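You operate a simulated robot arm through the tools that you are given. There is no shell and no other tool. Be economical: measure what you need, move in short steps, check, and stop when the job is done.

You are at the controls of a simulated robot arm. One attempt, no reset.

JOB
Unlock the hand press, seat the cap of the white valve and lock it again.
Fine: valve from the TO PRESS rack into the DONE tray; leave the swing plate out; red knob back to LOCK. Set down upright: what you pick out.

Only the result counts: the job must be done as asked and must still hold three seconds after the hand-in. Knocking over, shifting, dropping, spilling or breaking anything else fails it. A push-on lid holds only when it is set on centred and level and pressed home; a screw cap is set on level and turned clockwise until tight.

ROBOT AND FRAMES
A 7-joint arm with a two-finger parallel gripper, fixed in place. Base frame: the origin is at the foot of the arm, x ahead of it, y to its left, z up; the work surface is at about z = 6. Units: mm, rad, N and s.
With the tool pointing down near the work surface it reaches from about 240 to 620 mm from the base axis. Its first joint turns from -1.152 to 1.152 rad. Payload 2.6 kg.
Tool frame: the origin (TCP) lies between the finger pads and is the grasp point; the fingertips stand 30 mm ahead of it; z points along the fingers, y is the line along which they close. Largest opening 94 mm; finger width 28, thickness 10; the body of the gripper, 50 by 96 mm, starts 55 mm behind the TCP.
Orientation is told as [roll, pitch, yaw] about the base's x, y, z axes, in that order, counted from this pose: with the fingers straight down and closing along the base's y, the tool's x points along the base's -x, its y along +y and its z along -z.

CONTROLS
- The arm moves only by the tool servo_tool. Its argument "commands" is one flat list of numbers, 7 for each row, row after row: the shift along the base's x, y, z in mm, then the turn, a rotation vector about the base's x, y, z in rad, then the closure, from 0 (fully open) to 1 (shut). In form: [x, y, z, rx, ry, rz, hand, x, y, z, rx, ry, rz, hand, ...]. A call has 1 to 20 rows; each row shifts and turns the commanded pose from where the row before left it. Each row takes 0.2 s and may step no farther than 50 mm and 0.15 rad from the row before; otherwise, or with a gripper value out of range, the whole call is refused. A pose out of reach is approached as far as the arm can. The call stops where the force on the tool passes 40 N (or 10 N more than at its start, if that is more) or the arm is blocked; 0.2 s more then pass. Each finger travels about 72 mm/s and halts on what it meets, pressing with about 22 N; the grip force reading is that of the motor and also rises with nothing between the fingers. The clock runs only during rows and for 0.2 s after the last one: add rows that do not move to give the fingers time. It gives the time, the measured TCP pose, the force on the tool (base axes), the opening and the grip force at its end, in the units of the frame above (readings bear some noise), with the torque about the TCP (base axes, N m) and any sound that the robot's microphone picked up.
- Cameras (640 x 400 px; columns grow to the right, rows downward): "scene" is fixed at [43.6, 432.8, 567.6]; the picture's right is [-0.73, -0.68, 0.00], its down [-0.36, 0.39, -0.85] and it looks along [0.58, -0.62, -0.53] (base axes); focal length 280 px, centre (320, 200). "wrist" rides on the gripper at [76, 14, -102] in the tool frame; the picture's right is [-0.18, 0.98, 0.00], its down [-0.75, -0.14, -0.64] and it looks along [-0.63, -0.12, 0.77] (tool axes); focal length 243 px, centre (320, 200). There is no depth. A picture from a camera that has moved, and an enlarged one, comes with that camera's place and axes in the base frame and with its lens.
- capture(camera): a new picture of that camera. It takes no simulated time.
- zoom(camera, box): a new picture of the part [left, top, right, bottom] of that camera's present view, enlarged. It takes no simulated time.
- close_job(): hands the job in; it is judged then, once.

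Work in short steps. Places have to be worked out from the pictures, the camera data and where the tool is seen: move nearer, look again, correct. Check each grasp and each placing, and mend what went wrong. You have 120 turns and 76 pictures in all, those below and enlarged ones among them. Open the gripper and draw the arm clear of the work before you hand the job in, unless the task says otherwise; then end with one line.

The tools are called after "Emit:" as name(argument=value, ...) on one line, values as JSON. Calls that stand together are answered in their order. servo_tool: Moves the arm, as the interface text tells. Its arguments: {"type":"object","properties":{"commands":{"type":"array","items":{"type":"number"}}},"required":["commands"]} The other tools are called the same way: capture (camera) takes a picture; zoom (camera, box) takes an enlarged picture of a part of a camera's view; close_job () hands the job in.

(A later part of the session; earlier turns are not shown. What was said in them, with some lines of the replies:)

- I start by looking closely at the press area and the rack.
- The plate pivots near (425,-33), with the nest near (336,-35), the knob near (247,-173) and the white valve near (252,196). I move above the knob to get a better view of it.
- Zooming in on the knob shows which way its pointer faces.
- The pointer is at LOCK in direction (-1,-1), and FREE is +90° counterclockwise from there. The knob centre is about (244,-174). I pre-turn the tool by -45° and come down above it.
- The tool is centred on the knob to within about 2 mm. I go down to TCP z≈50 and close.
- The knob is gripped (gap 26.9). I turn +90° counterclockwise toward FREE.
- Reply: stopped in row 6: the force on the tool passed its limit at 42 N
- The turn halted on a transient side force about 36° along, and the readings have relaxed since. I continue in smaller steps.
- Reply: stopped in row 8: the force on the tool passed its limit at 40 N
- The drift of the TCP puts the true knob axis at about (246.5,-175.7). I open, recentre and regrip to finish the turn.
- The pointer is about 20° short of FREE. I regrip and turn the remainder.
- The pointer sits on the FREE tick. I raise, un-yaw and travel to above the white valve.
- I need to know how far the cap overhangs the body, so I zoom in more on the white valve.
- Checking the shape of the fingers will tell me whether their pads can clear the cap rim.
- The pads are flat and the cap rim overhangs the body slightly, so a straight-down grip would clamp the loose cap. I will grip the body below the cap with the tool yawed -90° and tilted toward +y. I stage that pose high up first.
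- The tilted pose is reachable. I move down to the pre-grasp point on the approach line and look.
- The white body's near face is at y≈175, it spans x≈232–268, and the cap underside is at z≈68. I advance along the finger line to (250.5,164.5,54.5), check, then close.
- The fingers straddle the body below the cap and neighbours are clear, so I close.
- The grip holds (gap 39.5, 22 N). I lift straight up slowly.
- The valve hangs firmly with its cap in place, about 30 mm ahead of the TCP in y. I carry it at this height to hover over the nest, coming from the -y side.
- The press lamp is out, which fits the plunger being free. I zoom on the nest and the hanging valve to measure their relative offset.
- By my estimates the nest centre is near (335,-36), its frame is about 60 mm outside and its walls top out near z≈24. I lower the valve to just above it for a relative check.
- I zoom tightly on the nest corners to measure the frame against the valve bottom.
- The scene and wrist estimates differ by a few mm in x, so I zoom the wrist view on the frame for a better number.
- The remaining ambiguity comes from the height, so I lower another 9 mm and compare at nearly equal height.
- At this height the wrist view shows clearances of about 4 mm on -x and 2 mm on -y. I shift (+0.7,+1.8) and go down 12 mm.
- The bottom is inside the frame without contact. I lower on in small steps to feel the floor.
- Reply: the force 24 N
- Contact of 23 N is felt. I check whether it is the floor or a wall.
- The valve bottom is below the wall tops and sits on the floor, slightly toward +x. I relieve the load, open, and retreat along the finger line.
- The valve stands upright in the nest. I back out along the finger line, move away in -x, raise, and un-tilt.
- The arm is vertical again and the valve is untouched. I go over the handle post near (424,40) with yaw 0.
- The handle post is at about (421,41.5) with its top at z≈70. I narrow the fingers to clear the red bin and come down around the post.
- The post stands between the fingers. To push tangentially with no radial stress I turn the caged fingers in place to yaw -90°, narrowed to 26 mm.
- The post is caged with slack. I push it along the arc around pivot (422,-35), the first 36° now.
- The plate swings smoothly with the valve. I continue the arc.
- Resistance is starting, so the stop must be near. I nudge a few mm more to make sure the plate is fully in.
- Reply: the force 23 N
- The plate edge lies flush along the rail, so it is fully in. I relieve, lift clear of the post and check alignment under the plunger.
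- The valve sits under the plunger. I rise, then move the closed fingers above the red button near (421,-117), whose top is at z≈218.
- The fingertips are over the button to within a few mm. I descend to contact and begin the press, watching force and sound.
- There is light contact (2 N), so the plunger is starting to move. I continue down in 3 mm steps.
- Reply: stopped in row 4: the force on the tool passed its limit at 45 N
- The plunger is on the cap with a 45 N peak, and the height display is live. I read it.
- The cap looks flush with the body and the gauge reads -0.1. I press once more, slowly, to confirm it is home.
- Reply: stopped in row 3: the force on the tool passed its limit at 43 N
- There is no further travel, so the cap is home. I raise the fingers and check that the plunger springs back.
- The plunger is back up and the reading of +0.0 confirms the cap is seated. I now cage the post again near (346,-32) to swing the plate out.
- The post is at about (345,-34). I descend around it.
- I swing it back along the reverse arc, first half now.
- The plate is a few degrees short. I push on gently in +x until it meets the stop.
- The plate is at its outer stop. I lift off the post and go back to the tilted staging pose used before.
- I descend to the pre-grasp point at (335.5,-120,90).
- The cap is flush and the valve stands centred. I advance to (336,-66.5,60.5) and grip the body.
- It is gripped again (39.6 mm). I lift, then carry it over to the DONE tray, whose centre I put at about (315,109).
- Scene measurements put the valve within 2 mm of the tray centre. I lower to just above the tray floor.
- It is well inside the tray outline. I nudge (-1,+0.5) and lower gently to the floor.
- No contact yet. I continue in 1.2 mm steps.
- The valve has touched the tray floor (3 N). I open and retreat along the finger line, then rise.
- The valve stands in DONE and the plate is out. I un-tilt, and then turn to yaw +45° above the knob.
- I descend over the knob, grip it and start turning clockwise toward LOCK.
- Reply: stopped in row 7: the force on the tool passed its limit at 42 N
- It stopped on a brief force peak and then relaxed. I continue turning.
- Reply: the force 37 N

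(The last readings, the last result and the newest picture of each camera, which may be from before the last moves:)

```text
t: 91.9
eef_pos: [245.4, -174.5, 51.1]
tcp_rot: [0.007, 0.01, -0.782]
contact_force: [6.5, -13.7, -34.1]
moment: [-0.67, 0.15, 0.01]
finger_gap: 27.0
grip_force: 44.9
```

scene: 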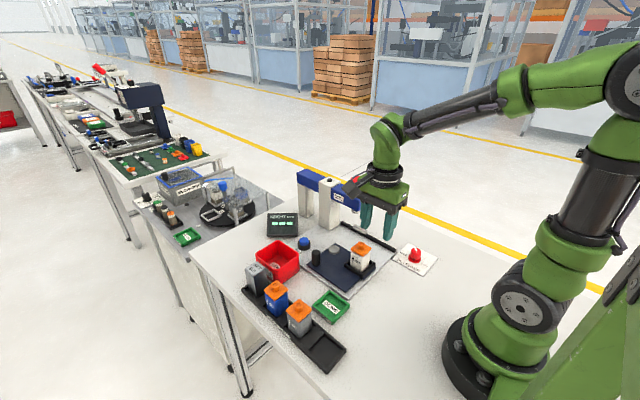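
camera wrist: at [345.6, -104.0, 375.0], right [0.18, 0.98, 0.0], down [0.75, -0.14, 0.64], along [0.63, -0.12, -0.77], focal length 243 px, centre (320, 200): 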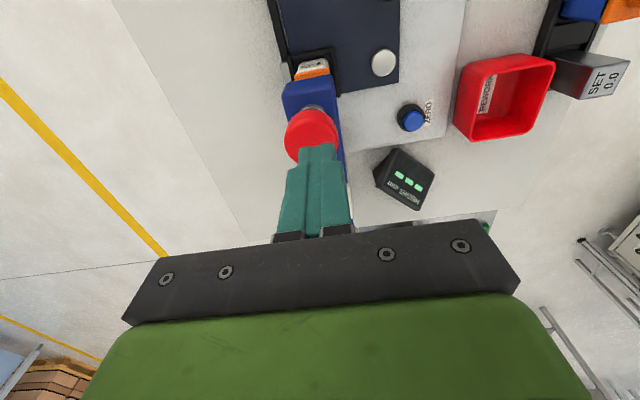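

The turn is complete by angle. I release, rise and check the pointer.

Emit:
servo_tool(commands=[0, 0, 0, 0, 0, 0, 0.6, 0, 0, 0, 0, 0, 0, 0.4, 0, 0, 30, 0, 0, 0, 0.4, 0, 0, 45, 0, 0, 0, 0.4, 0, 0, 0, 0, 0, 0, 0.4])

Emit:
zoom(camera="wrist", box=[220, 60, 420, 185])

Emit:
zoom(camera="scene", box=[290, 160, 450, 290])

```text
t: 93.1
eef_pos: [245.7, -176.4, 127.2]
tcp_rot: [0.009, 0.01, -0.778]
contact_force: [-0.3, -0.2, 1.3]
moment: [-0.01, -0.06, -0.04]
finger_gap: 56.4
grip_force: 0.1
```

```text
3.20 times, centred on (320, 122) of wrist
camera zoom: at [201.9, -113.2, 231.4], right [0.82, 0.57, 0.01], down [0.44, -0.64, 0.63], along [0.36, -0.52, -0.77], focal length 776 px, centre (320, 448)
```

zoom: 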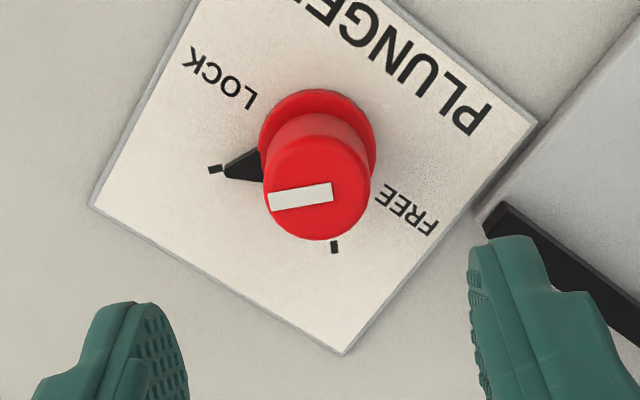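

```text
3.08 times, centred on (370, 225) of scene
camera zoom: at [43.6, 432.8, 567.6], right [-0.73, -0.68, 0.0], down [-0.36, 0.39, -0.85], along [0.58, -0.62, -0.53], focal length 861 px, centre (166, 123)
```

zoom: 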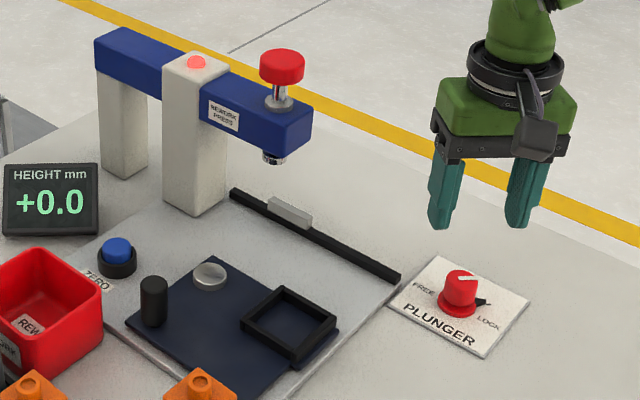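

The pointer sits on the LOCK tick, the lamp is lit again and the plate is out. I raise the arm clear with the gripper open and take a last look.

Emit:
servo_tool(commands=[0, 0, 40, 0, 0, 0, 0.2, 0, 10, 45, 0, 0, 0, 0, 5, 20, 45, 0, 0, 0, 0, 0, 0, 0, 0, 0, 0, 0])

Emit:
capture(camera="scene")

```text
t: 94.1
eef_pos: [253.0, -143.4, 257.5]
tcp_rot: [0.009, 0.009, -0.78]
contact_force: [-0.1, 0.3, 1.0]
moment: [0.02, -0.01, -0.01]
finger_gap: 93.9
grip_force: 0.0
```

```text
1 pictures are left
```

scene: 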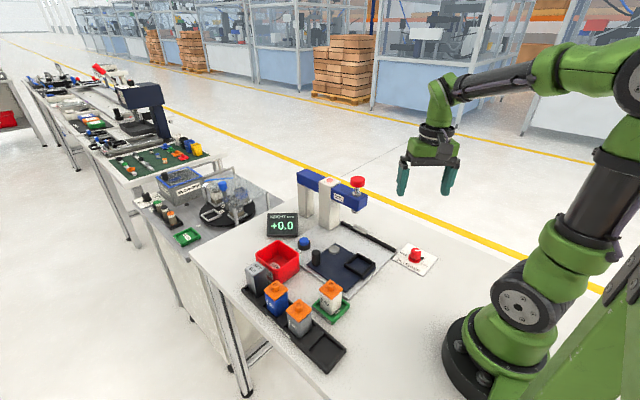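

Everything is in its asked-for state: valve upright in DONE, plate out, knob at LOCK and the arm clear. I hand the job in.

Emit:
close_job()

```text
The job is handed in.
```

The white valve's cap is pressed home (height gauge reads +0.0), the valve stands upright in the DONE tray, the swing plate is out and the red knob is back at LOCK.
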